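You operate a simulated robot arm through the tools that you are given. There is no shell and no other tool.

You are at the controls of a simulated robot arm. One attempt, no reset.

JOB
Swap the wheel on the clamped pin board at the bench for the yellow one and tighten the nut.
Fine: lay the nut and the old wheel on the bench.

It is judged by the outcome, as a careful person would: the job done as asked, and still so three seconds after it is handed in. It fails if anything else is knocked over, pushed out of place, dropped, spilled or broken.

ROBOT AND FRAMES
A 7-joint arm with a two-finger parallel gripper, fixed in place. Base frame: the origin is at the foot of the arm, x ahead of it, y to its left, z up; the work surface is at about z = 0.92. Units: m, degrees, N and s.
With the tool pointing down near the work surface it reaches from about 0.1 to 0.64 m from the base axis. Its first joint turns from -66.0 to 66.0 degrees. Payload 1.57 kg.
The tool frame sits at the grasp point between the pads (the TCP): z along the fingers, y along the line on which they close. The tips reach 0.03 m beyond it. The gripper opens to 0.08 m. The fingers are 0.017 m wide and 0.012 m thick; the gripper's body (0.04 by 0.082 m) begins 0.08 m behind the TCP.
Orientation is that of the tool frame in the base frame, as a unit quaternion [w, x, y, z]. With the fingers straight down and closing along the base's y, the tool's x points along the base's -x, its y along +y and its z along -z.

CONTROLS
- The arm moves only by the tool jog_arm. Its argument "targets" is a list of rows, each a list of 3 entries, a list of its own where there are three numbers: the shift along the base's x, y, z in units of 150 mm (1.0 is 150 mm), then the turn, a rotation vector about the base's x, y, z in units of 120 degrees (1.0 is 120 degrees), then the opening, from 0 (shut) to 1 (fully open). In form: [[[x, y, z], [ax, ay, az], jaw], ...]. A call has 1 to 20 rows; each row is the pose to reach, as a shift and turn from the pose commanded when the call began. A call with a number of a shift or a turn outside -1 to 1 is refused whole. A row lasts 0.2 s, in which the tool goes at most 0.05 m and 8.6 degrees; a call with a longer step from one row to the next is refused whole, and so is a gripper value outside its range. A pose out of reach is approached as far as the arm can. The call stops where the force on the tool passes 40 N (or 10 N more than at its start, if that is more) or the arm is blocked; 0.2 s more then pass. The fingers move at their own pace (about 0.072 m/s each) and stop on an object; they squeeze with about 24 N. The grip force told is the motor's: it shows also when the fingers shut on nothing. Time passes only in rows, and 0.2 s behind the last, so rows that repeat a pose let the fingers close. It gives the time, the measured TCP pose, the force on the tool (base axes), the opening and the grip force at its end, in the units of the frame above (readings bear some noise), with the torque about the TCP (base axes, N m) and any sound that the robot's microphone picked up.
- Cameras (640 x 400 px; columns grow to the right, rows downward): "scene" is fixed at [0.0531, 0.4474, 1.4223]; the picture's right is [-0.75, -0.67, 0.00], its down [-0.38, 0.42, -0.82] and it looks along [0.55, -0.61, -0.57] (base axes); focal length 214 px, centre (320, 200). "wrist" rides on the gripper at [0.072, -0.007, -0.122] in the tool frame; the picture's right is [0.09, 1.00, 0.00], its down [-0.84, 0.08, -0.54] and it looks along [-0.54, 0.05, 0.84] (tool axes); focal length 238 px, centre (320, 200). There is no depth. A picture from a camera that has moved, and an enlarged one, comes with that camera's place and axes in the base frame and with its lens. The place of the scene camera against the robot may be out by one fixed shift of up to 0.018 m in any direction.
- camera(camera): a new picture of that camera. It takes no simulated time.
- inspect(camera, box): a new picture of the part [left, top, right, bottom] of that camera's present view, enlarged. It takes no simulated time.
- hand_in(): hands the job in; it is judged then, once.

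Nothing tells you positions but the pictures and the camera data. Unless the task says otherwise, let go and move clear before handing in.

The tools are called after "Emit:" by a JSON object that holds its "fn" and its "kwargs". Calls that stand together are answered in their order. jog_arm: Moves the arm, as the interface text tells. Its arguments: {"type":"object","properties":{"targets":{"type":"array","items":{"type":"array"}}},"required":["targets"]} The other tools are called the same way: camera (camera) takes a picture; inspect (camera, box) takes an enlarged picture of a part of a camera's view; hand_in () hands the job in.

At the start:

```text
time: 0.0
ee_pos: [0.364, -0.1302, 1.2309]
ee_rot: [0.0, -0.001, 1.0, 0.0]
contact_force: [0.6, 0.9, 0.1]
ft_torque: [0.01, 0.01, 0.06]
grip_width: 0.0803
grip_force: 0.0
```

scene: 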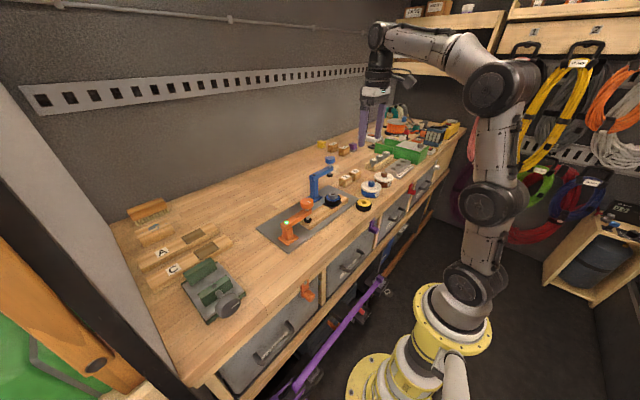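
wrist: 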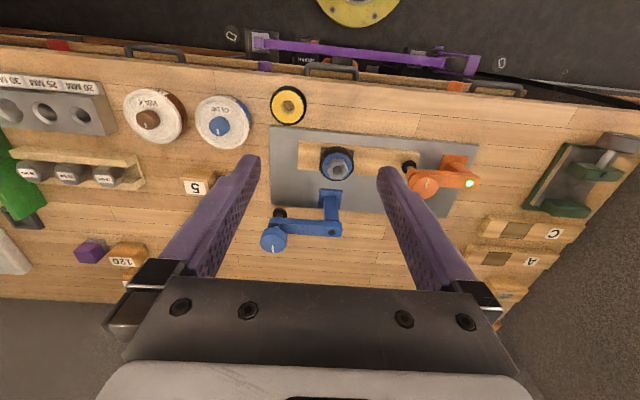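

I see a bench with a grey plate carrying a wooden pin board (clamped by an orange and a blue clamp), a dark wheel with a nut, and a yellow wheel lying beside it. First I'll look closer with both cameras.

Emit:
{"fn": "inspect", "kwargs": {"camera": "wrist", "box": [240, 70, 500, 260]}}

Emit:
{"fn": "inspect", "kwargs": {"camera": "scene", "box": [250, 140, 410, 250]}}

Emit:
{"fn": "inspect", "kwargs": {"camera": "wrist", "box": [260, 70, 380, 200]}}

```text
2.11 times, centred on (370, 165) of wrist
camera zoom: at [0.2933, -0.1376, 1.3507], right [-0.09, 1.0, 0.0], down [0.84, 0.08, 0.54], along [0.54, 0.05, -0.84], focal length 502 px, centre (215, 274)
```

zoom: 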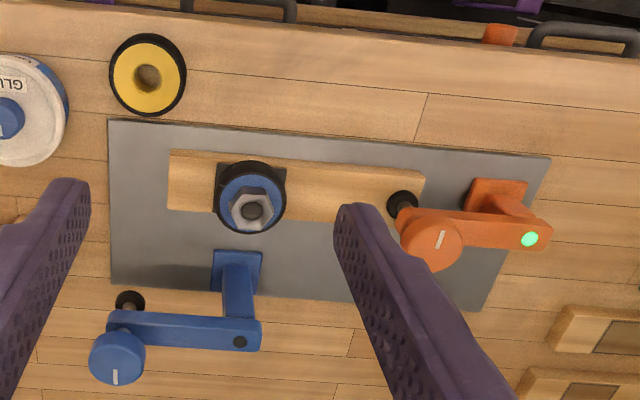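

```text
3.64 times, centred on (330, 195) of scene
camera zoom: at [0.0531, 0.4474, 1.4223], right [-0.75, -0.67, 0.0], down [-0.38, 0.42, -0.82], along [0.55, -0.61, -0.57], focal length 780 px, centre (284, 218)
```

zoom: 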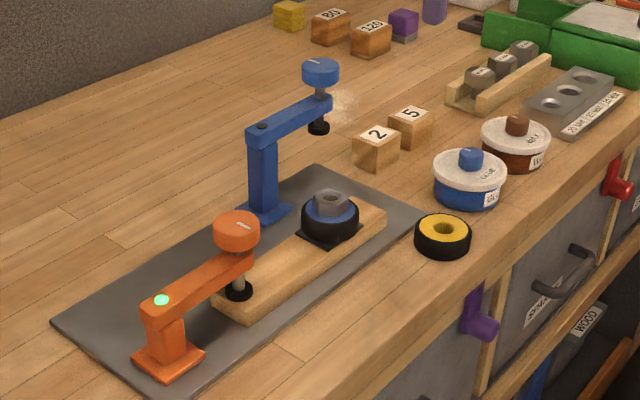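

```text
3.08 times, centred on (320, 135) of wrist
camera zoom: at [0.2933, -0.1376, 1.3507], right [-0.09, 1.0, 0.0], down [0.84, 0.08, 0.54], along [0.54, 0.05, -0.84], focal length 733 px, centre (320, 400)
```

zoom: 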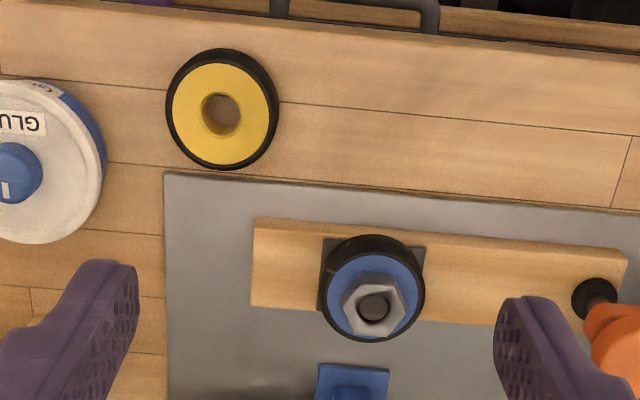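

The worn wheel (blue hub, dark tyre) sits on a threaded pin under a hex nut near (0.46, -0.09). The yellow wheel lies near (0.38, -0.18). I'll move closer above the nut to refine its position and orientation.

Emit:
{"fn": "jog_arm", "kwargs": {"targets": [[[0.16, 0.06, -0.12], [0, 0, 0], 1], [[0.32, 0.12, -0.24], [0, 0, 0], 1], [[0.48, 0.18, -0.36], [0, 0, 0], 1], [[0.64, 0.247, -0.48], [0, 0, 0], 1], [[0.64, 0.247, -0.54], [0, 0, 0], 1]]}}

Emit:
{"fn": "camera", "kwargs": {"camera": "wrist"}}

Emit:
{"fn": "inspect", "kwargs": {"camera": "scene", "box": [250, 120, 410, 250]}}

```text
time: 1.2
ee_pos: [0.4609, -0.0956, 1.1481]
ee_rot: [0.0, 0.0, 1.0, 0.0]
contact_force: [0.1, 0.0, 0.8]
ft_torque: [0.02, -0.02, 0.01]
grip_width: 0.0799
grip_force: 0.1
```

```text
taken
camera wrist: at [0.389, -0.1017, 1.2681], right [-0.09, 1.0, 0.0], down [0.84, 0.08, 0.54], along [0.54, 0.05, -0.84], focal length 238 px, centre (320, 200)
```

wrist: 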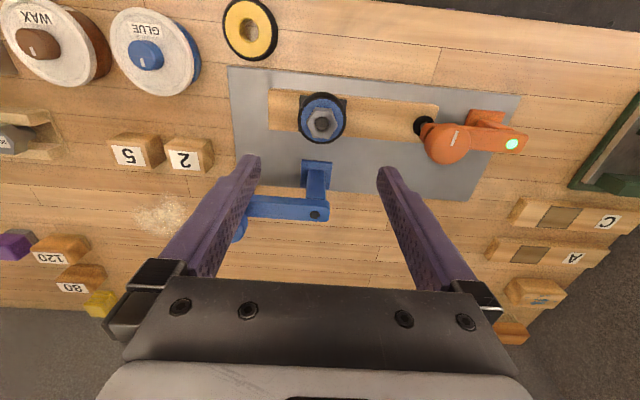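

```text
3.08 times, centred on (330, 185) of scene
camera zoom: at [0.0531, 0.4474, 1.4223], right [-0.75, -0.67, 0.0], down [-0.38, 0.42, -0.82], along [0.55, -0.61, -0.57], focal length 660 px, centre (289, 246)
```

zoom: 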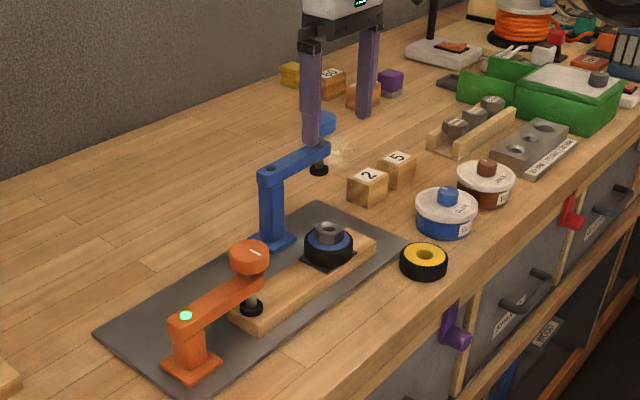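

The nut is in clear view below the tool. I'll zoom in on the wheel, the nut and the yellow wheel to compute positions.

Emit:
{"fn": "inspect", "kwargs": {"camera": "wrist", "box": [280, 75, 370, 165]}}

Emit:
{"fn": "inspect", "kwargs": {"camera": "wrist", "box": [200, 0, 300, 70]}}

Emit:
{"fn": "inspect", "kwargs": {"camera": "scene", "box": [310, 180, 370, 220]}}

```text
4.44 times, centred on (325, 120) of wrist
camera zoom: at [0.389, -0.1017, 1.2681], right [-0.09, 1.0, 0.0], down [0.84, 0.08, 0.54], along [0.54, 0.05, -0.84], focal length 1059 px, centre (298, 556)
```

zoom: 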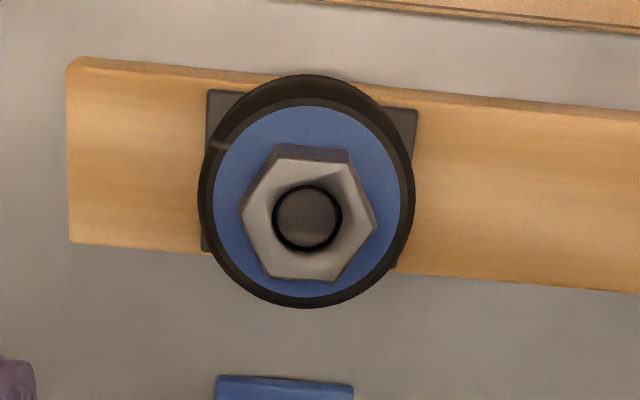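

```text
5.71 times, centred on (250, 35) of wrist
camera zoom: at [0.389, -0.1017, 1.2681], right [-0.09, 1.0, 0.0], down [0.84, 0.08, 0.54], along [0.54, 0.05, -0.84], focal length 1362 px, centre (720, 1143)
```

zoom: 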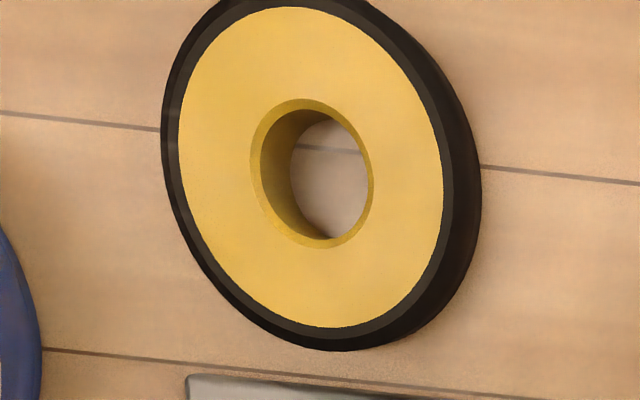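

```text
10.00 times, centred on (340, 200) of scene
camera zoom: at [0.0531, 0.4474, 1.4223], right [-0.75, -0.67, 0.0], down [-0.38, 0.42, -0.82], along [0.55, -0.61, -0.57], focal length 2145 px, centre (120, 200)
```

zoom: 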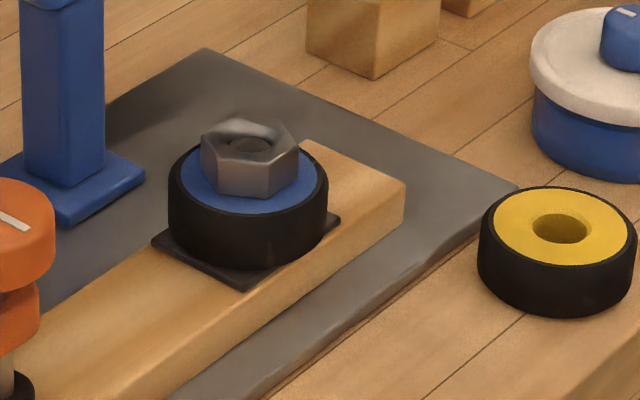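

The nut appears to be a hex about 32 mm across flats, centred near (0.468, -0.091) with its top around z 0.975–0.985. Two flats face ±x, turned by about +3°. I'll rotate the tool to about -87° so the jaws match those flats and so I can triangulate from another viewpoint.

Emit:
{"fn": "jog_arm", "kwargs": {"targets": [[[0, 0, 0], [0, 0, -0.066], 1], [[0, 0, 0], [0, 0, -0.132], 1], [[0, 0, 0], [0, 0, -0.198], 1], [[0, 0, 0], [0, 0, -0.264], 1], [[0, 0, 0], [0, 0, -0.33], 1], [[0, 0, 0], [0, 0, -0.396], 1], [[0, 0, 0], [0, 0, -0.462], 1], [[0, 0, 0], [0, 0, -0.528], 1], [[0, 0, 0], [0, 0, -0.594], 1], [[0, 0, 0], [0, 0, -0.66], 1], [[0.047, 0.027, 0], [0, 0, -0.725], 1], [[0.047, 0.027, 0], [0, 0, -0.725], 1]]}}

Emit:
{"fn": "camera", "kwargs": {"camera": "wrist"}}

```text
time: 3.8
ee_pos: [0.4696, -0.0896, 1.1485]
ee_rot: [0.0, 0.69, 0.724, 0.0]
contact_force: [-0.4, 0.8, -0.1]
ft_torque: [0.01, -0.03, 0.02]
grip_width: 0.0801
grip_force: 0.1
```

```text
taken
camera wrist: at [0.4589, -0.0179, 1.2693], right [0.99, 0.14, 0.0], down [0.12, -0.83, 0.54], along [0.08, -0.54, -0.84], focal length 238 px, centre (320, 200)
```

wrist: 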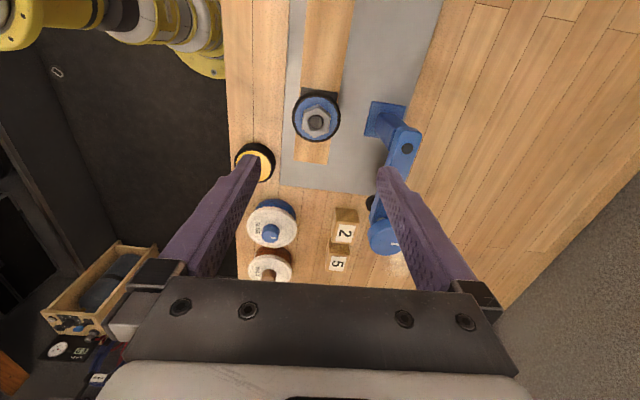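

The tool turned to -87° without trouble. Now I'll zoom in on the nut from this second viewpoint.

Emit:
{"fn": "inspect", "kwargs": {"camera": "wrist", "box": [275, 75, 365, 165]}}

Emit:
{"fn": "inspect", "kwargs": {"camera": "scene", "box": [290, 100, 390, 220]}}

```text
4.44 times, centred on (320, 120) of wrist
camera zoom: at [0.4589, -0.0179, 1.2693], right [0.99, 0.14, 0.0], down [0.12, -0.83, 0.54], along [0.08, -0.54, -0.84], focal length 1059 px, centre (320, 556)
```

zoom: 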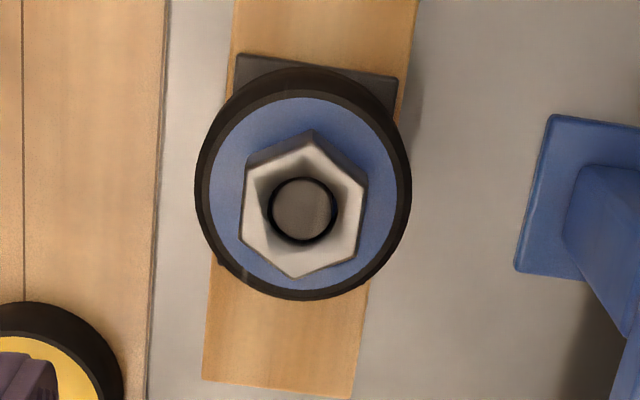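

```text
3.33 times, centred on (340, 160) of scene
camera zoom: at [0.0531, 0.4474, 1.4223], right [-0.75, -0.67, 0.0], down [-0.38, 0.42, -0.82], along [0.55, -0.61, -0.57], focal length 715 px, centre (253, 333)
```

zoom: 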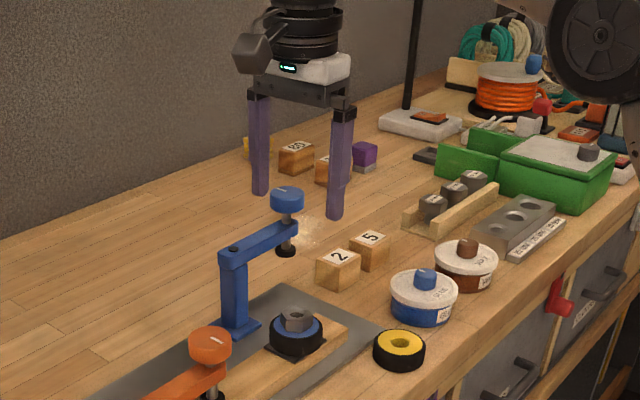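

Triangulating the views puts the nut centre at about (0.465, -0.093) with its top near z 0.985, and the -87° tool angle matches the flats. I'll descend to just above the nut with the jaws partly open and check alignment.

Emit:
{"fn": "jog_arm", "kwargs": {"targets": [[[-0.02, -0.02, -0.15], [0, 0, 0], 0.75], [[-0.02, -0.02, -0.3], [0, 0, 0], 0.75], [[-0.02, -0.02, -0.45], [0, 0, 0], 0.75], [[-0.02, -0.02, -0.6], [0, 0, 0], 0.75], [[-0.02, -0.02, -0.75], [0, 0, 0], 0.75], [[-0.02, -0.02, -0.792], [0, 0, 0], 0.75]]}}

Emit:
{"fn": "camera", "kwargs": {"camera": "wrist"}}

Emit:
{"fn": "inspect", "kwargs": {"camera": "scene", "box": [290, 140, 390, 220]}}

```text
time: 5.2
ee_pos: [0.4678, -0.0925, 1.0298]
ee_rot: [0.0, 0.689, 0.725, 0.001]
contact_force: [-0.4, 0.1, 0.0]
ft_torque: [-0.01, 0.02, 0.04]
grip_width: 0.06
grip_force: 0.0
```

```text
taken
camera wrist: at [0.4578, -0.021, 1.1499], right [0.99, 0.14, 0.0], down [0.12, -0.83, 0.54], along [0.08, -0.54, -0.84], focal length 238 px, centre (320, 200)
```

wrist: 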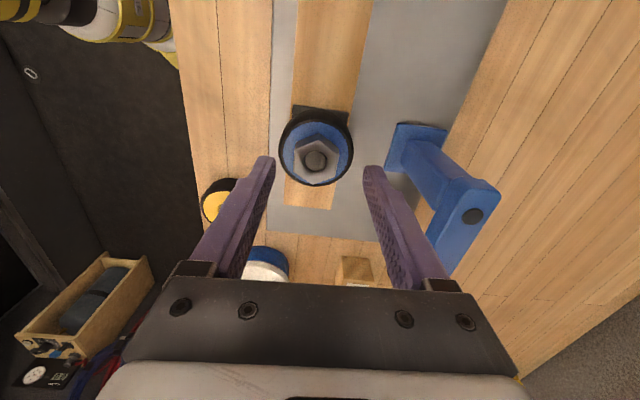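

```text
5.00 times, centred on (340, 180) of scene
camera zoom: at [0.0531, 0.4474, 1.4223], right [-0.75, -0.67, 0.0], down [-0.38, 0.42, -0.82], along [0.55, -0.61, -0.57], focal length 1072 px, centre (220, 300)
```

zoom: 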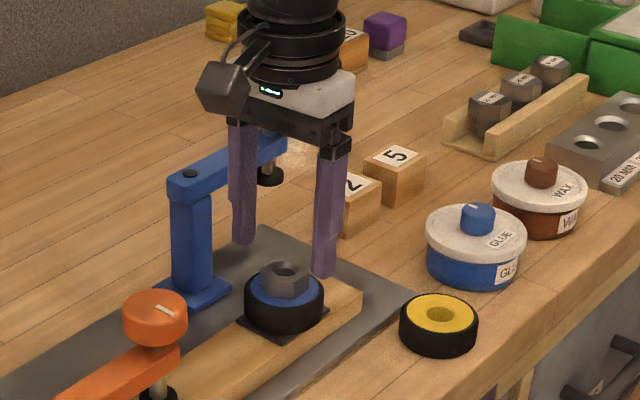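

The fingertips look lined up over the nut. I'll zoom in on the wrist view to check centring.

Emit:
{"fn": "inspect", "kwargs": {"camera": "wrist", "box": [240, 90, 400, 210]}}

```text
3.33 times, centred on (320, 150) of wrist
camera zoom: at [0.4578, -0.021, 1.1499], right [0.99, 0.14, 0.0], down [0.12, -0.83, 0.54], along [0.08, -0.54, -0.84], focal length 794 px, centre (320, 367)
```

zoom: 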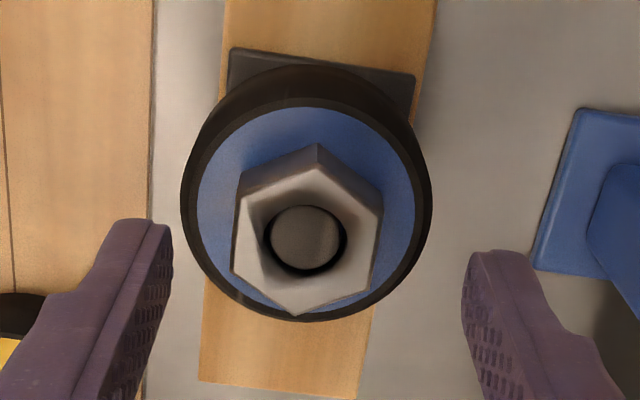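

The nut is about 3 mm toward -x and 2 mm toward -y of the tool axis. I'll correct that and lower gently until the tips straddle the nut just above the hub.

Emit:
{"fn": "jog_arm", "kwargs": {"targets": [[[-0.02, -0.013, 0], [0, 0, 0], 0.75], [[-0.02, -0.013, -0.05], [0, 0, 0], 0.7], [[-0.02, -0.013, -0.1], [0, 0, 0], 0.65], [[-0.02, -0.013, -0.14], [0, 0, 0], 0.65], [[-0.02, -0.013, -0.165], [0, 0, 0], 0.65], [[-0.02, -0.013, -0.185], [0, 0, 0], 0.65], [[-0.02, -0.013, -0.185], [0, 0, 0], 0.65]]}}

Emit:
{"fn": "inspect", "kwargs": {"camera": "wrist", "box": [240, 90, 400, 210]}}

Emit:
{"fn": "inspect", "kwargs": {"camera": "scene", "box": [310, 170, 370, 220]}}

```text
time: 6.8
ee_pos: [0.4635, -0.0957, 1.0059]
ee_rot: [0.003, 0.688, 0.726, 0.002]
contact_force: [-4.1, 3.3, 20.9]
ft_torque: [0.06, 0.48, -0.03]
grip_width: 0.0527
grip_force: 0.1
```

```text
3.33 times, centred on (320, 150) of wrist
camera zoom: at [0.4522, -0.0235, 1.1261], right [0.99, 0.14, 0.01], down [0.12, -0.83, 0.54], along [0.08, -0.54, -0.84], focal length 794 px, centre (320, 367)
```

zoom: 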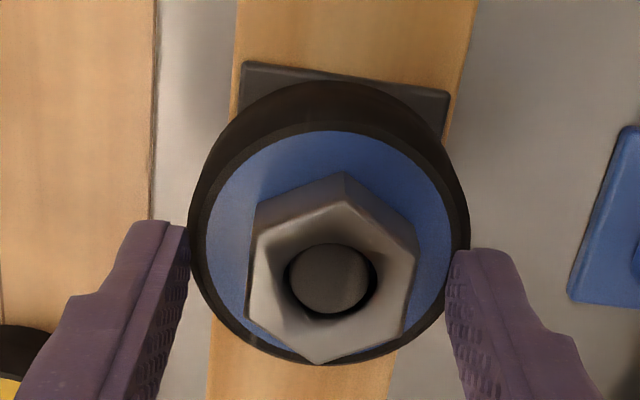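

```text
8.00 times, centred on (340, 195) of scene
camera zoom: at [0.0527, 0.4476, 1.4223], right [-0.75, -0.67, 0.0], down [-0.38, 0.42, -0.82], along [0.55, -0.61, -0.57], focal length 1716 px, centre (160, 240)
```

zoom: 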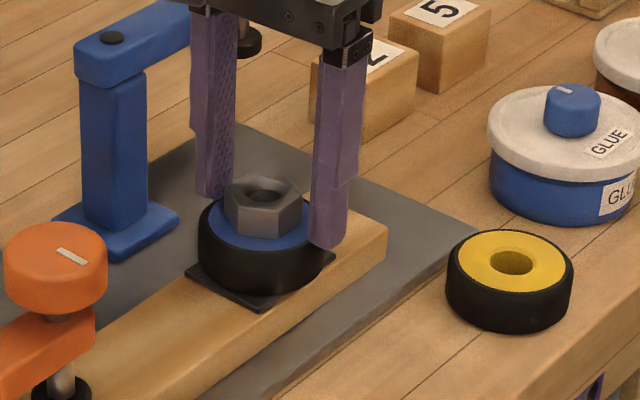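

The fingertips touched the tyre rim (about 21 N up), which puts the wheel top at about z 0.975. I'll lift about 5 mm to clear it and re-check centring.

Emit:
{"fn": "jog_arm", "kwargs": {"targets": [[[0, 0, 0.02], [0, 0, 0], 0.65], [[0, 0, 0.035], [0, 0, 0], 0.65], [[0, 0, 0.035], [0, 0, 0], 0.65]]}}

Emit:
{"fn": "inspect", "kwargs": {"camera": "wrist", "box": [240, 90, 400, 210]}}

Emit:
{"fn": "inspect", "kwargs": {"camera": "scene", "box": [310, 170, 370, 220]}}

```text
time: 7.6
ee_pos: [0.462, -0.0949, 1.0054]
ee_rot: [0.0, 0.689, 0.724, 0.0]
contact_force: [3.4, 1.0, 5.1]
ft_torque: [0.03, -0.24, 0.05]
grip_width: 0.0546
grip_force: 1.2
```

```text
3.33 times, centred on (320, 150) of wrist
camera zoom: at [0.4519, -0.0238, 1.1264], right [0.99, 0.14, 0.0], down [0.12, -0.83, 0.54], along [0.08, -0.54, -0.84], focal length 794 px, centre (320, 367)
```

zoom: 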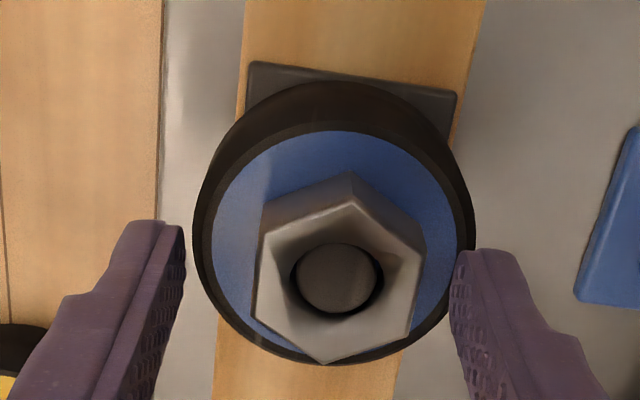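

```text
8.00 times, centred on (340, 195) of scene
camera zoom: at [0.0531, 0.4475, 1.4223], right [-0.75, -0.67, 0.0], down [-0.38, 0.42, -0.82], along [0.55, -0.61, -0.57], focal length 1716 px, centre (160, 240)
```

zoom: 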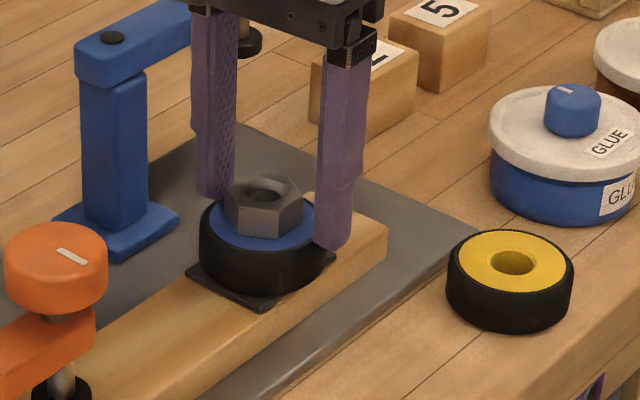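

One fingertip still rubs the tyre and the tool sits about 3 mm too far toward -x. I'll rise a little more to free it, then shift +x and re-check.

Emit:
{"fn": "jog_arm", "kwargs": {"targets": [[[0, 0, 0.03], [0, 0, 0], 0.65], [[0, 0, 0.05], [0, 0, 0], 0.65], [[0.01, 0, 0.05], [0, 0, 0], 0.65], [[0.01, 0, 0.05], [0, 0, 0], 0.65]]}}

Emit:
{"fn": "inspect", "kwargs": {"camera": "wrist", "box": [240, 90, 400, 210]}}

Emit:
{"fn": "inspect", "kwargs": {"camera": "scene", "box": [310, 170, 370, 220]}}

```text
time: 8.6
ee_pos: [0.464, -0.0949, 1.0144]
ee_rot: [0.0, 0.688, 0.726, 0.0]
contact_force: [0.3, 0.0, 1.1]
ft_torque: [-0.01, -0.03, 0.01]
grip_width: 0.0523
grip_force: 0.0
```

```text
3.33 times, centred on (320, 150) of wrist
camera zoom: at [0.4538, -0.0239, 1.1355], right [0.99, 0.14, 0.0], down [0.12, -0.83, 0.54], along [0.08, -0.54, -0.84], focal length 794 px, centre (320, 367)
```

zoom: 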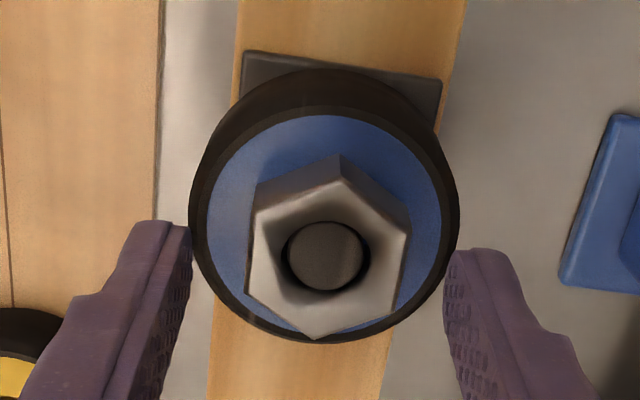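

```text
8.00 times, centred on (340, 195) of scene
camera zoom: at [0.0531, 0.4474, 1.4223], right [-0.75, -0.67, 0.0], down [-0.38, 0.42, -0.82], along [0.55, -0.61, -0.57], focal length 1716 px, centre (160, 240)
```

zoom: 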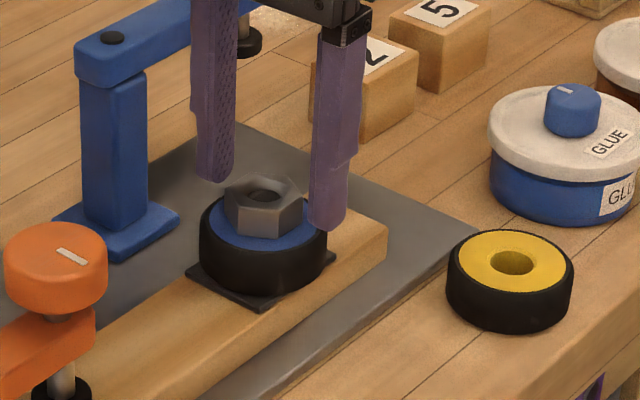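

Free now, and the nut is about 1.5 mm toward +x and +y of the tool. I'll correct, lower to just above the rim and close on the nut.

Emit:
{"fn": "jog_arm", "kwargs": {"targets": [[[0.01, 0.009, 0], [0, 0, 0], 0.62], [[0.01, 0.009, -0.02], [0, 0, 0], 0.62], [[0.01, 0.009, -0.04], [0, 0, 0], 0.62], [[0.01, 0.009, -0.04], [0, 0, 0], 0.3], [[0.01, 0.009, -0.04], [0, 0, 0], 0.0], [[0.01, 0.009, -0.04], [0, 0, 0], 0.0], [[0.01, 0.009, -0.04], [0, 0, 0], 0.0]]}}

Emit:
{"fn": "inspect", "kwargs": {"camera": "wrist", "box": [240, 90, 400, 210]}}

Emit:
{"fn": "inspect", "kwargs": {"camera": "scene", "box": [310, 170, 370, 220]}}

```text
time: 10.2
ee_pos: [0.4655, -0.0934, 1.0113]
ee_rot: [0.001, 0.689, 0.724, 0.001]
contact_force: [-3.9, 0.0, 0.3]
ft_torque: [-0.03, 0.16, -0.02]
grip_width: 0.032
grip_force: 23.9
```

```text
3.33 times, centred on (320, 150) of wrist
camera zoom: at [0.4552, -0.0222, 1.13], right [0.99, 0.14, 0.0], down [0.12, -0.83, 0.54], along [0.08, -0.54, -0.84], focal length 794 px, centre (320, 367)
```

zoom: 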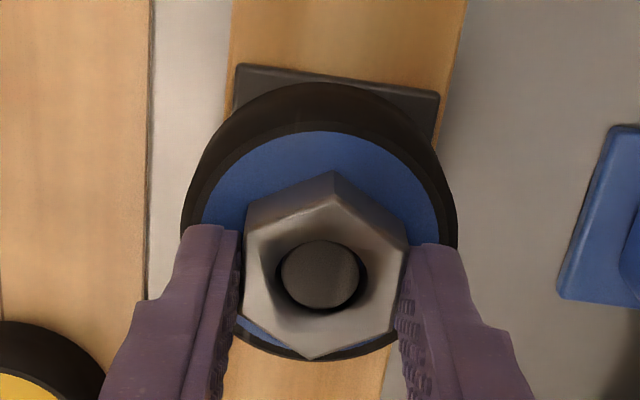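

```text
8.00 times, centred on (340, 195) of scene
camera zoom: at [0.053, 0.4474, 1.4224], right [-0.75, -0.67, 0.0], down [-0.38, 0.42, -0.82], along [0.55, -0.61, -0.57], focal length 1716 px, centre (160, 240)
```

zoom: 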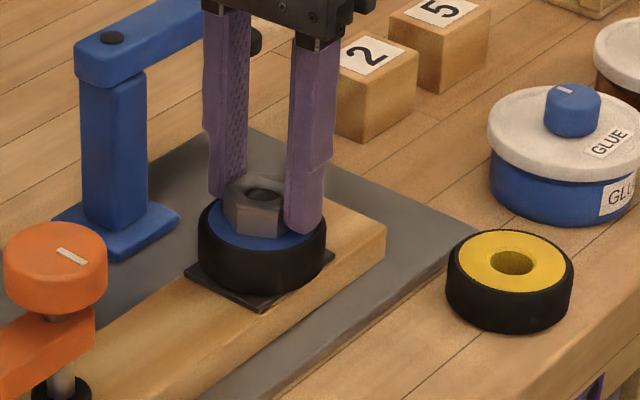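

The jaws hold the nut across flats (32 mm) and are nearly centred. I'll begin loosening it counter-clockwise, in a modest step first, to read torque and lift.

Emit:
{"fn": "jog_arm", "kwargs": {"targets": [[[-0.005, 0, 0], [0, 0, 0.033], 0], [[-0.005, 0, 0], [0, 0, 0.066], 0], [[-0.005, 0, 0], [0, 0, 0.132], 0], [[-0.005, 0, 0], [0, 0, 0.198], 0], [[-0.005, 0, 0], [0, 0, 0.264], 0], [[-0.005, 0, 0], [0, 0, 0.33], 0], [[-0.005, 0, 0], [0, 0, 0.33], 0]]}}

Emit:
{"fn": "inspect", "kwargs": {"camera": "wrist", "box": [240, 90, 400, 210]}}

Emit:
{"fn": "inspect", "kwargs": {"camera": "scene", "box": [310, 170, 370, 220]}}

```text
time: 11.8
ee_pos: [0.4651, -0.0936, 1.0095]
ee_rot: [0.0, 0.4, 0.916, 0.0]
contact_force: [7.3, 8.2, 4.1]
ft_torque: [0.2, -0.22, 0.01]
grip_width: 0.0313
grip_force: 23.7
```

```text
3.33 times, centred on (320, 150) of wrist
camera zoom: at [0.4111, -0.0453, 1.1305], right [0.67, 0.74, 0.0], down [0.62, -0.56, 0.54], along [0.4, -0.36, -0.84], focal length 794 px, centre (320, 367)
```

zoom: 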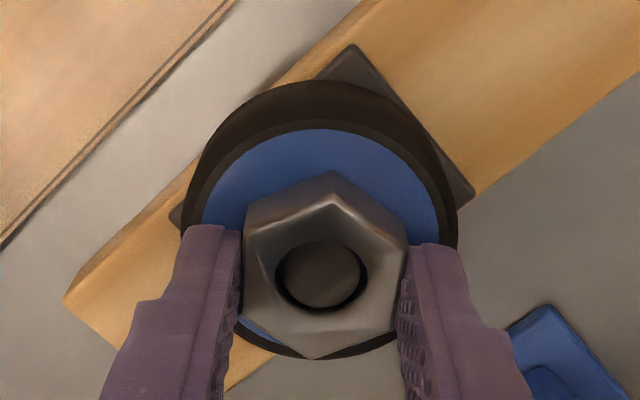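

```text
8.00 times, centred on (340, 195) of scene
camera zoom: at [0.0532, 0.4477, 1.4223], right [-0.75, -0.67, 0.0], down [-0.38, 0.42, -0.82], along [0.55, -0.61, -0.57], focal length 1716 px, centre (160, 240)
```

zoom: 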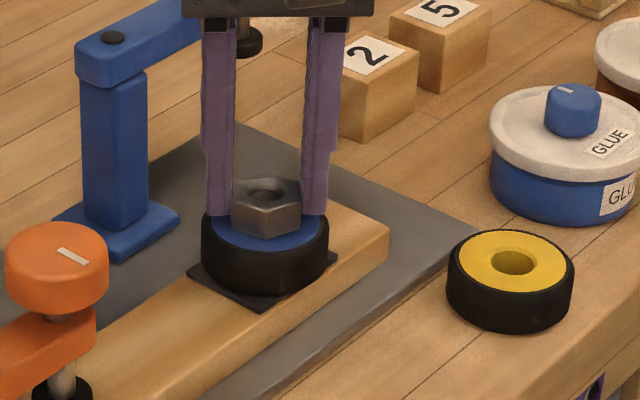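

The nut turns with the gripper, with a side force of about 11 N along the closing axis, so the true centre is slightly toward +y. I'll correct by about 2.5 mm and follow the nut up slightly while continuing.

Emit:
{"fn": "jog_arm", "kwargs": {"targets": [[[0.004, 0.016, 0.004], [0, 0, 0], 0], [[0.004, 0.016, 0.006], [0, 0, 0.05], 0], [[0.004, 0.016, 0.006], [0, 0, 0.1], 0], [[0.004, 0.016, 0.008], [0, 0, 0.165], 0], [[0.004, 0.016, 0.008], [0, 0, 0.165], 0]]}}

```text
time: 13.0
ee_pos: [0.4637, -0.0921, 1.0117]
ee_rot: [0.0, 0.238, 0.971, -0.003]
contact_force: [-1.0, -19.4, 1.6]
ft_torque: [-0.51, -0.04, 0.04]
grip_width: 0.0315
grip_force: 23.7
```

The stiffness is higher than I assumed, so I overshot in y. I'll back off 1.5 mm in y and check forces while continuing the turn.

Emit:
{"fn": "jog_arm", "kwargs": {"targets": [[[0, -0.01, 0], [0, 0, 0], 0], [[0, -0.01, 0.002], [0, 0, 0.06], 0], [[0, -0.01, 0.004], [0, 0, 0.12], 0], [[0, -0.01, 0.006], [0, 0, 0.18], 0], [[0, -0.01, 0.006], [0, 0, 0.18], 0]]}}

Emit:
{"fn": "inspect", "kwargs": {"camera": "wrist", "box": [240, 90, 400, 210]}}

```text
time: 14.2
ee_pos: [0.4653, -0.0924, 1.0103]
ee_rot: [-0.001, 0.051, 0.999, 0.0]
contact_force: [-5.9, 1.9, 2.5]
ft_torque: [-0.04, 0.17, 0.01]
grip_width: 0.0313
grip_force: 24.2
```

```text
3.33 times, centred on (320, 150) of wrist
camera zoom: at [0.3928, -0.0918, 1.1318], right [0.01, 1.0, 0.0], down [0.84, -0.01, 0.54], along [0.54, 0.0, -0.84], focal length 794 px, centre (320, 367)
```

zoom: 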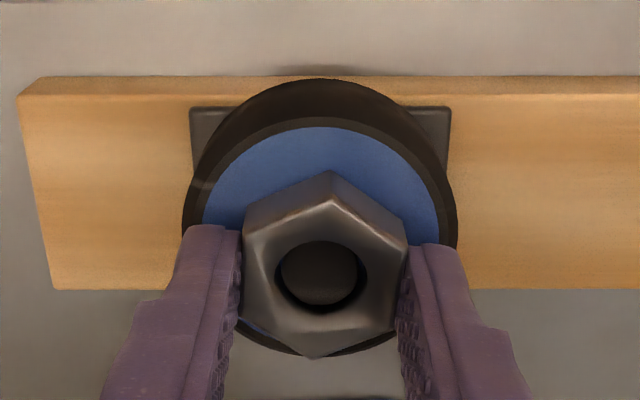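

Nearly centred now, and the nut is turning freely. I'll continue the turn without raising to measure how fast the nut climbs.

Emit:
{"fn": "jog_arm", "kwargs": {"targets": [[[-0.003, 0.001, 0], [0, 0, 0.06], 0], [[-0.003, 0.001, 0], [0, 0, 0.12], 0], [[-0.003, 0.001, 0], [0, 0, 0.18], 0], [[-0.003, 0.001, 0], [0, 0, 0.24], 0], [[-0.003, 0.001, 0], [0, 0, 0.3], 0], [[-0.003, 0.001, 0], [0, 0, 0.36], 0], [[-0.003, 0.001, 0], [0, 0, 0.36], 0]]}}

Emit:
{"fn": "inspect", "kwargs": {"camera": "scene", "box": [310, 170, 370, 220]}}

```text
time: 15.8
ee_pos: [0.4644, -0.0919, 1.0121]
ee_rot: [0.002, -0.319, 0.948, -0.001]
contact_force: [3.0, 8.7, 1.5]
ft_torque: [0.3, -0.08, 0.01]
grip_width: 0.0312
grip_force: 23.9
```

```text
8.00 times, centred on (340, 195) of scene
camera zoom: at [0.0532, 0.4477, 1.4223], right [-0.75, -0.67, 0.0], down [-0.38, 0.42, -0.82], along [0.55, -0.61, -0.57], focal length 1716 px, centre (160, 240)
```

zoom: 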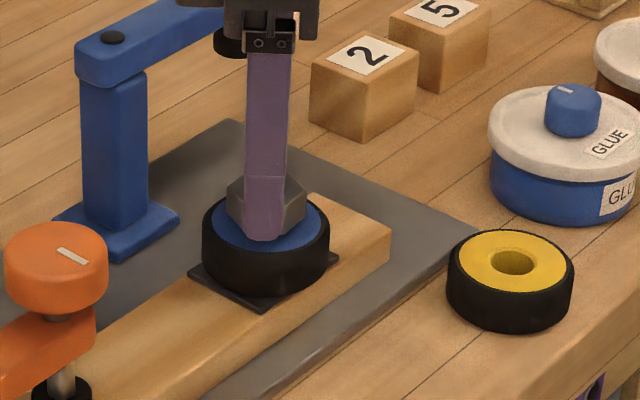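

Vertical force stays small, so the thread pitch is fine. I'll continue turning to about +90° with a tiny y correction, then look at the nut height.

Emit:
{"fn": "jog_arm", "kwargs": {"targets": [[[0.001, 0.003, 0], [0, 0, 0.065], 0], [[0.001, 0.003, 0], [0, 0, 0.13], 0], [[0.001, 0.003, 0], [0, 0, 0.195], 0], [[0.001, 0.003, 0], [0, 0, 0.26], 0], [[0.001, 0.003, 0], [0, 0, 0.325], 0], [[0.001, 0.003, 0], [0, 0, 0.39], 0], [[0.001, 0.003, 0], [0, 0, 0.455], 0], [[0.001, 0.003, 0], [0, 0, 0.52], 0], [[0.001, 0.003, 0], [0, 0, 0.52], 0]]}}

Emit:
{"fn": "inspect", "kwargs": {"camera": "wrist", "box": [240, 90, 400, 210]}}

Emit:
{"fn": "inspect", "kwargs": {"camera": "scene", "box": [310, 170, 370, 220]}}

```text
time: 17.8
ee_pos: [0.464, -0.0913, 1.0117]
ee_rot: [0.0, 0.764, -0.645, 0.0]
contact_force: [-10.0, 15.4, 18.5]
ft_torque: [0.39, 0.35, -0.03]
grip_width: 0.0311
grip_force: 24.0
```

```text
3.33 times, centred on (320, 150) of wrist
camera zoom: at [0.4826, -0.162, 1.1328], right [-0.97, -0.26, 0.0], down [-0.22, 0.81, 0.54], along [-0.14, 0.52, -0.84], focal length 794 px, centre (320, 367)
```

zoom: 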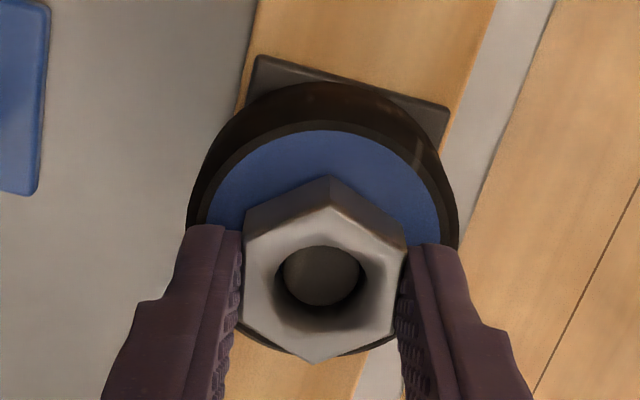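

```text
8.00 times, centred on (340, 195) of scene
camera zoom: at [0.0525, 0.4479, 1.4222], right [-0.75, -0.67, 0.0], down [-0.38, 0.42, -0.82], along [0.55, -0.61, -0.57], focal length 1716 px, centre (160, 240)
```

zoom: 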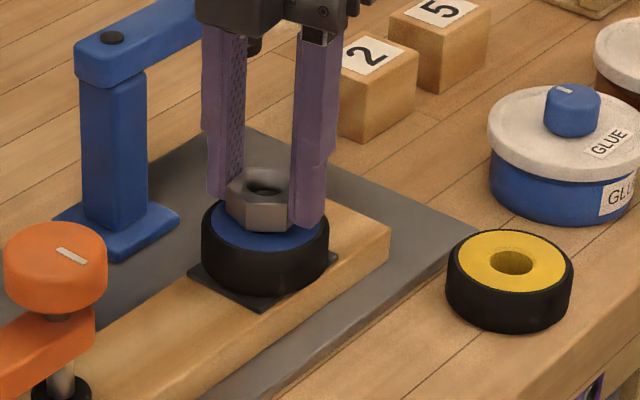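

The nut has climbed visibly (the pin top is now recessed deeper) and pushes up at about 18 N. I'll relieve that by rising 2 mm, open the jaws, and rotate back for another bite.

Emit:
{"fn": "jog_arm", "kwargs": {"targets": [[[0, 0, 0.014], [0, 0, 0], 0], [[0, 0, 0.014], [0, 0, 0], 0.62], [[0, 0, 0.014], [0, 0, 0], 0.62], [[0, 0, 0.014], [0, 0, -0.07], 0.62], [[0, 0, 0.014], [0, 0, -0.14], 0.62], [[0, 0, 0.014], [0, 0, -0.21], 0.62], [[0, 0, 0.014], [0, 0, -0.28], 0.62], [[0, 0, 0.014], [0, 0, -0.35], 0.62], [[0, 0, 0.014], [0, 0, -0.42], 0.62], [[0, 0, 0.014], [0, 0, -0.49], 0.62], [[0, 0, 0.014], [0, 0, -0.56], 0.62], [[0, 0, 0.014], [0, 0, -0.63], 0.62], [[0, 0, 0.014], [0, 0, -0.7], 0.62], [[0, 0, 0.014], [0, 0, -0.75], 0.62]]}}

Emit:
{"fn": "inspect", "kwargs": {"camera": "wrist", "box": [240, 90, 400, 210]}}

Emit:
{"fn": "inspect", "kwargs": {"camera": "scene", "box": [310, 170, 370, 220]}}

```text
time: 20.8
ee_pos: [0.4649, -0.0918, 1.0138]
ee_rot: [0.0, -0.082, 0.997, 0.0]
contact_force: [0.6, -0.2, -0.1]
ft_torque: [-0.04, 0.02, 0.03]
grip_width: 0.0497
grip_force: 0.1
```

```text
3.33 times, centred on (320, 150) of wrist
camera zoom: at [0.3945, -0.1099, 1.1344], right [-0.25, 0.97, 0.0], down [0.81, 0.21, 0.54], along [0.52, 0.14, -0.84], focal length 794 px, centre (320, 367)
```

zoom: 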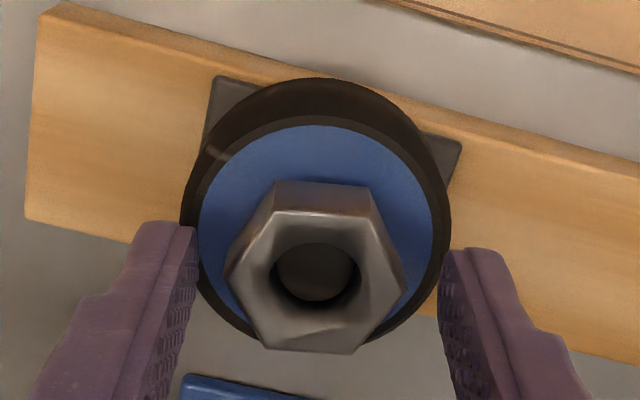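

```text
8.00 times, centred on (340, 195) of scene
camera zoom: at [0.0531, 0.4474, 1.4223], right [-0.75, -0.67, 0.0], down [-0.38, 0.42, -0.82], along [0.55, -0.61, -0.57], focal length 1716 px, centre (160, 240)
```

zoom: 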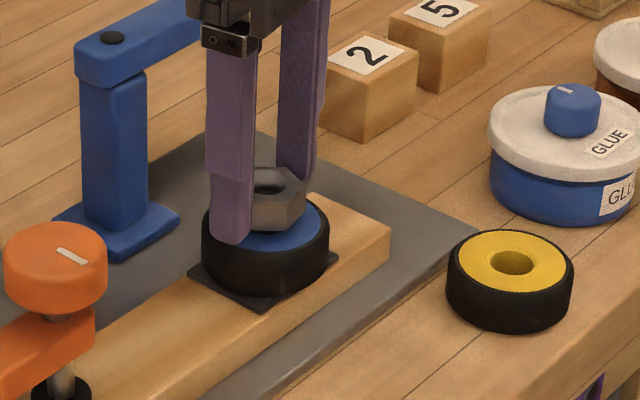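

The jaws are clear of the nut. I'll continue rotating back, aiming for -140° to see how far the wrist can go.

Emit:
{"fn": "jog_arm", "kwargs": {"targets": [[[0, 0, 0], [0, 0, -0.07], 0.62], [[0, 0, 0], [0, 0, -0.14], 0.62], [[0, 0, 0], [0, 0, -0.21], 0.62], [[0, 0, 0], [0, 0, -0.28], 0.62], [[0, 0, 0], [0, 0, -0.35], 0.62], [[0, 0, 0], [0, 0, -0.42], 0.62], [[0, 0, 0], [0, 0, -0.49], 0.62], [[0, 0, 0], [0, 0, -0.56], 0.62], [[0, 0, 0], [0, 0, -0.63], 0.62], [[0, 0, 0], [0, 0, -0.7], 0.62], [[0, 0, 0], [0, 0, -0.75], 0.62], [[0, 0, 0], [0, 0, -0.82], 0.62], [[0, 0, 0], [0, 0, -0.89], 0.62], [[0, 0, 0], [0, 0, -0.96], 0.62], [[0, 0, 0], [0, 0, -1.0], 0.62]]}}

```text
time: 24.0
ee_pos: [0.4649, -0.0918, 1.0144]
ee_rot: [0.0, 0.822, 0.569, 0.0]
contact_force: [-0.3, -1.3, 0.1]
ft_torque: [0.01, 0.01, -0.02]
grip_width: 0.0497
grip_force: 0.2
```

It reached -110° fine. Continuing to -140°.

Emit:
{"fn": "jog_arm", "kwargs": {"targets": [[[0, 0, 0], [0, 0, -0.07], 0.62], [[0, 0, 0], [0, 0, -0.14], 0.62], [[0, 0, 0], [0, 0, -0.21], 0.62], [[0, 0, 0], [0, 0, -0.25], 0.62], [[0, 0, 0], [0, 0, -0.25], 0.62]]}}

Emit:
{"fn": "inspect", "kwargs": {"camera": "wrist", "box": [240, 90, 400, 210]}}

Emit:
{"fn": "inspect", "kwargs": {"camera": "scene", "box": [310, 170, 370, 220]}}

```text
time: 25.2
ee_pos: [0.4652, -0.0928, 1.0139]
ee_rot: [0.0, 0.941, 0.338, 0.0]
contact_force: [0.0, 0.7, -0.2]
ft_torque: [0.01, -0.01, 0.03]
grip_width: 0.0496
grip_force: 0.0
```

```text
3.33 times, centred on (320, 150) of wrist
camera zoom: at [0.5165, -0.042, 1.1347], right [0.7, -0.71, 0.0], down [-0.6, -0.59, 0.54], along [-0.38, -0.38, -0.84], focal length 794 px, centre (320, 367)
```

zoom: 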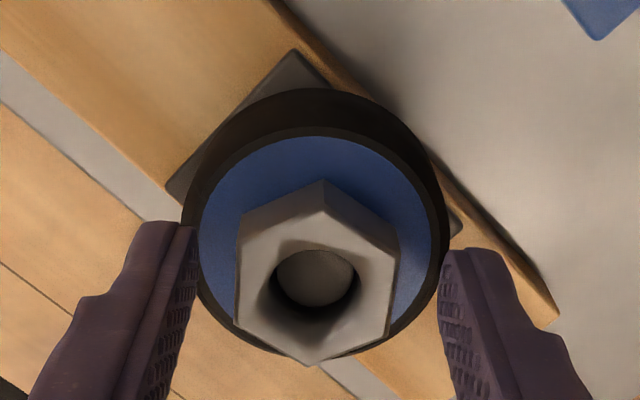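

```text
8.00 times, centred on (340, 195) of scene
camera zoom: at [0.0531, 0.4474, 1.4223], right [-0.75, -0.67, 0.0], down [-0.38, 0.42, -0.82], along [0.55, -0.61, -0.57], focal length 1716 px, centre (160, 240)
```

zoom: 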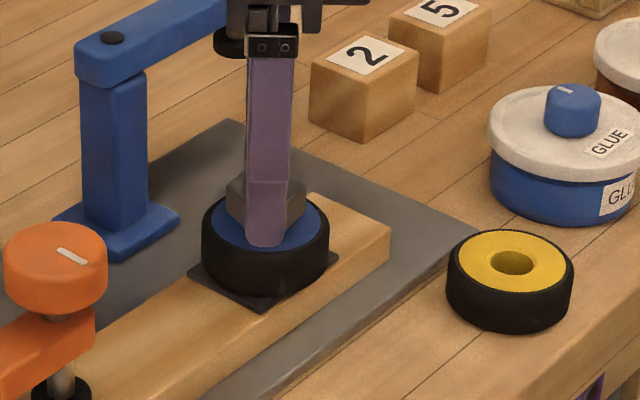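

The wrist reaches -140° and the flats are lined up with the jaws. I'll close and turn +118°, rising about 1 mm along the way.

Emit:
{"fn": "jog_arm", "kwargs": {"targets": [[[0, 0, 0], [0, 0, 0], 0.3], [[0, 0, 0], [0, 0, 0], 0], [[0, 0, 0], [0, 0, 0], 0], [[0, 0, 0.0005], [0, 0, 0.07], 0], [[0, 0, 0.001], [0, 0, 0.14], 0], [[0, 0, 0.0015], [0, 0, 0.21], 0], [[0, 0, 0.002], [0, 0, 0.28], 0], [[0, 0, 0.0025], [0, 0, 0.35], 0], [[0, 0, 0.003], [0, 0, 0.42], 0], [[0, 0, 0.0035], [0, 0, 0.49], 0], [[0, 0, 0.004], [0, 0, 0.56], 0], [[0, 0, 0.0045], [0, 0, 0.63], 0], [[0, 0, 0.005], [0, 0, 0.7], 0], [[0, 0, 0.0055], [0, 0, 0.77], 0], [[0, 0, 0.006], [0, 0, 0.84], 0], [[0, 0, 0.0065], [0, 0, 0.91], 0], [[0, 0, 0.007], [0, 0, 0.98], 0]]}}

Emit:
{"fn": "inspect", "kwargs": {"camera": "wrist", "box": [240, 90, 400, 210]}}

```text
time: 28.8
ee_pos: [0.4653, -0.093, 1.0169]
ee_rot: [0.001, 0.197, 0.98, 0.0]
contact_force: [-5.4, -0.8, 9.6]
ft_torque: [0.11, 0.34, -0.02]
grip_width: 0.0311
grip_force: 23.5
```

```text
3.33 times, centred on (320, 150) of wrist
camera zoom: at [0.3956, -0.0707, 1.1366], right [0.3, 0.95, 0.0], down [0.8, -0.25, 0.54], along [0.52, -0.16, -0.84], focal length 794 px, centre (320, 367)
```

zoom: 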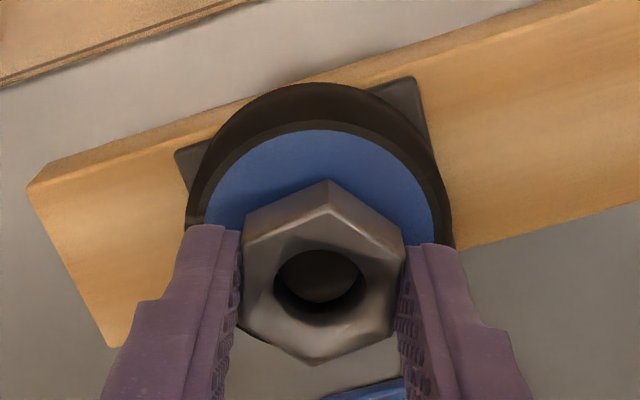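

The nut keeps climbing, now pushing up at about 10 N. I'll continue turning with a faster rise.

Emit:
{"fn": "jog_arm", "kwargs": {"targets": [[[0, 0, 0.003], [0, 0, 0.07], 0], [[0, 0, 0.005], [0, 0, 0.14], 0], [[0, 0, 0.006], [0, 0, 0.21], 0], [[0, 0, 0.007], [0, 0, 0.28], 0], [[0, 0, 0.008], [0, 0, 0.35], 0], [[0, 0, 0.009], [0, 0, 0.42], 0], [[0, 0, 0.01], [0, 0, 0.49], 0], [[0, 0, 0.011], [0, 0, 0.56], 0], [[0, 0, 0.012], [0, 0, 0.63], 0], [[0, 0, 0.013], [0, 0, 0.7], 0], [[0, 0, 0.014], [0, 0, 0.77], 0], [[0, 0, 0.015], [0, 0, 0.84], 0], [[0, 0, 0.0155], [0, 0, 0.91], 0], [[0, 0, 0.016], [0, 0, 0.98], 0]]}}

Emit:
{"fn": "inspect", "kwargs": {"camera": "wrist", "box": [240, 90, 400, 210]}}

Emit:
{"fn": "inspect", "kwargs": {"camera": "scene", "box": [310, 170, 370, 220]}}

```text
time: 31.8
ee_pos: [0.4647, -0.0907, 1.0169]
ee_rot: [0.0, 0.737, -0.676, 0.0]
contact_force: [-0.1, -0.3, -1.3]
ft_torque: [0.02, 0.0, 0.0]
grip_width: 0.031
grip_force: 24.1
```

```text
3.33 times, centred on (320, 150) of wrist
camera zoom: at [0.4781, -0.1629, 1.1373], right [-0.98, -0.18, 0.0], down [-0.15, 0.83, 0.54], along [-0.1, 0.53, -0.84], focal length 794 px, centre (320, 367)
```

zoom: 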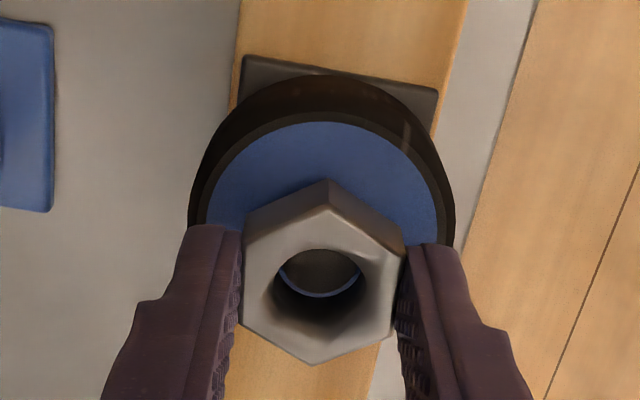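

```text
8.00 times, centred on (340, 195) of scene
camera zoom: at [0.0531, 0.4474, 1.4223], right [-0.75, -0.67, 0.0], down [-0.38, 0.42, -0.82], along [0.55, -0.61, -0.57], focal length 1716 px, centre (160, 240)
```

zoom: 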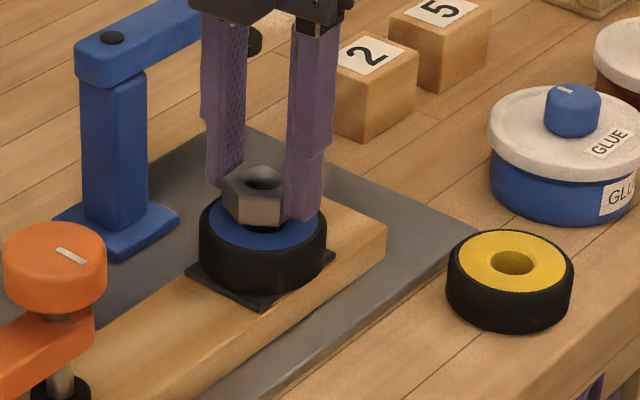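

Through the nut's bore I now see the pin top below it, and the force and torque have dropped to zero, so the nut is free. I'll lift it straight up and look for a free spot on the bench.

Emit:
{"fn": "jog_arm", "kwargs": {"targets": [[[0, 0, 0.05], [0, 0, 0], 0], [[0, 0, 0.15], [0, 0, 0], 0], [[0, 0, 0.3], [0, 0, 0], 0], [[0, 0, 0.5], [0, 0, 0], 0], [[0, 0, 0.7], [0, 0, 0], 0], [[0, 0, 0.9], [0, 0, 0], 0], [[0, 0, 0.9], [0, 0, 0], 0]]}}

Emit:
{"fn": "camera", "kwargs": {"camera": "wrist"}}

Emit:
{"fn": "inspect", "kwargs": {"camera": "scene", "box": [240, 140, 400, 260]}}

Emit:
{"fn": "inspect", "kwargs": {"camera": "scene", "box": [310, 170, 370, 220]}}

```text
time: 33.4
ee_pos: [0.4643, -0.0882, 1.1526]
ee_rot: [-0.001, 0.736, -0.676, 0.001]
contact_force: [-0.3, -0.2, -1.1]
ft_torque: [0.04, 0.03, -0.02]
grip_width: 0.0312
grip_force: 24.1
```

```text
taken
camera wrist: at [0.4766, -0.1607, 1.2724], right [-0.98, -0.17, 0.0], down [-0.15, 0.83, 0.54], along [-0.09, 0.53, -0.84], focal length 238 px, centre (320, 200)
```

wrist: 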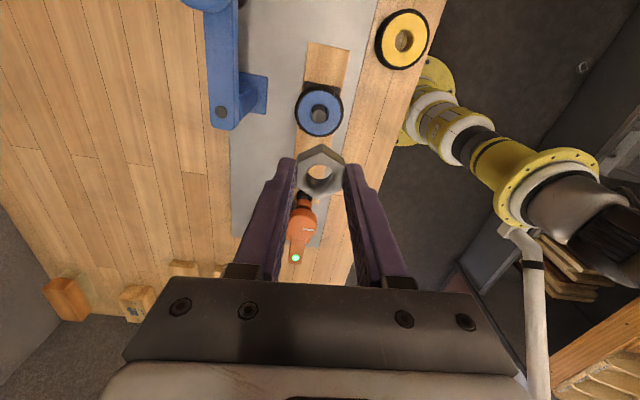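

```text
3.33 times, centred on (320, 200) of scene
camera zoom: at [0.0531, 0.4474, 1.4223], right [-0.75, -0.67, 0.0], down [-0.38, 0.42, -0.82], along [0.55, -0.61, -0.57], focal length 715 px, centre (320, 200)
```

zoom: 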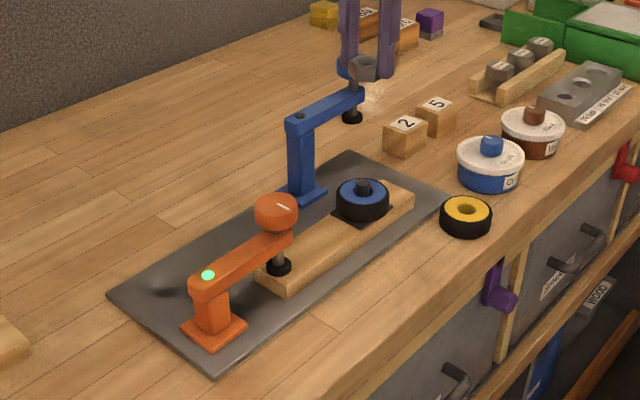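

```text
8.00 times, centred on (340, 195) of scene
camera zoom: at [0.0531, 0.4474, 1.4223], right [-0.75, -0.67, 0.0], down [-0.38, 0.42, -0.82], along [0.55, -0.61, -0.57], focal length 1716 px, centre (160, 240)
```

zoom: 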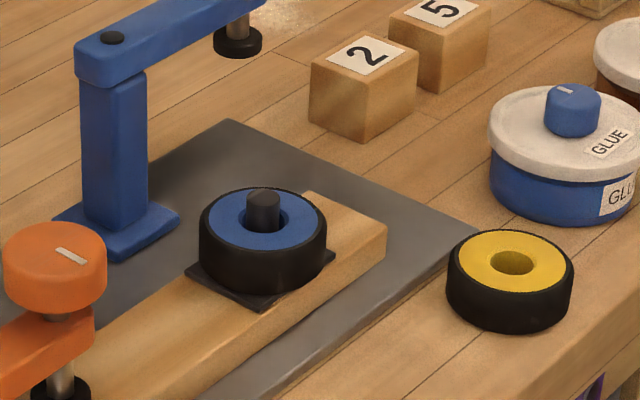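

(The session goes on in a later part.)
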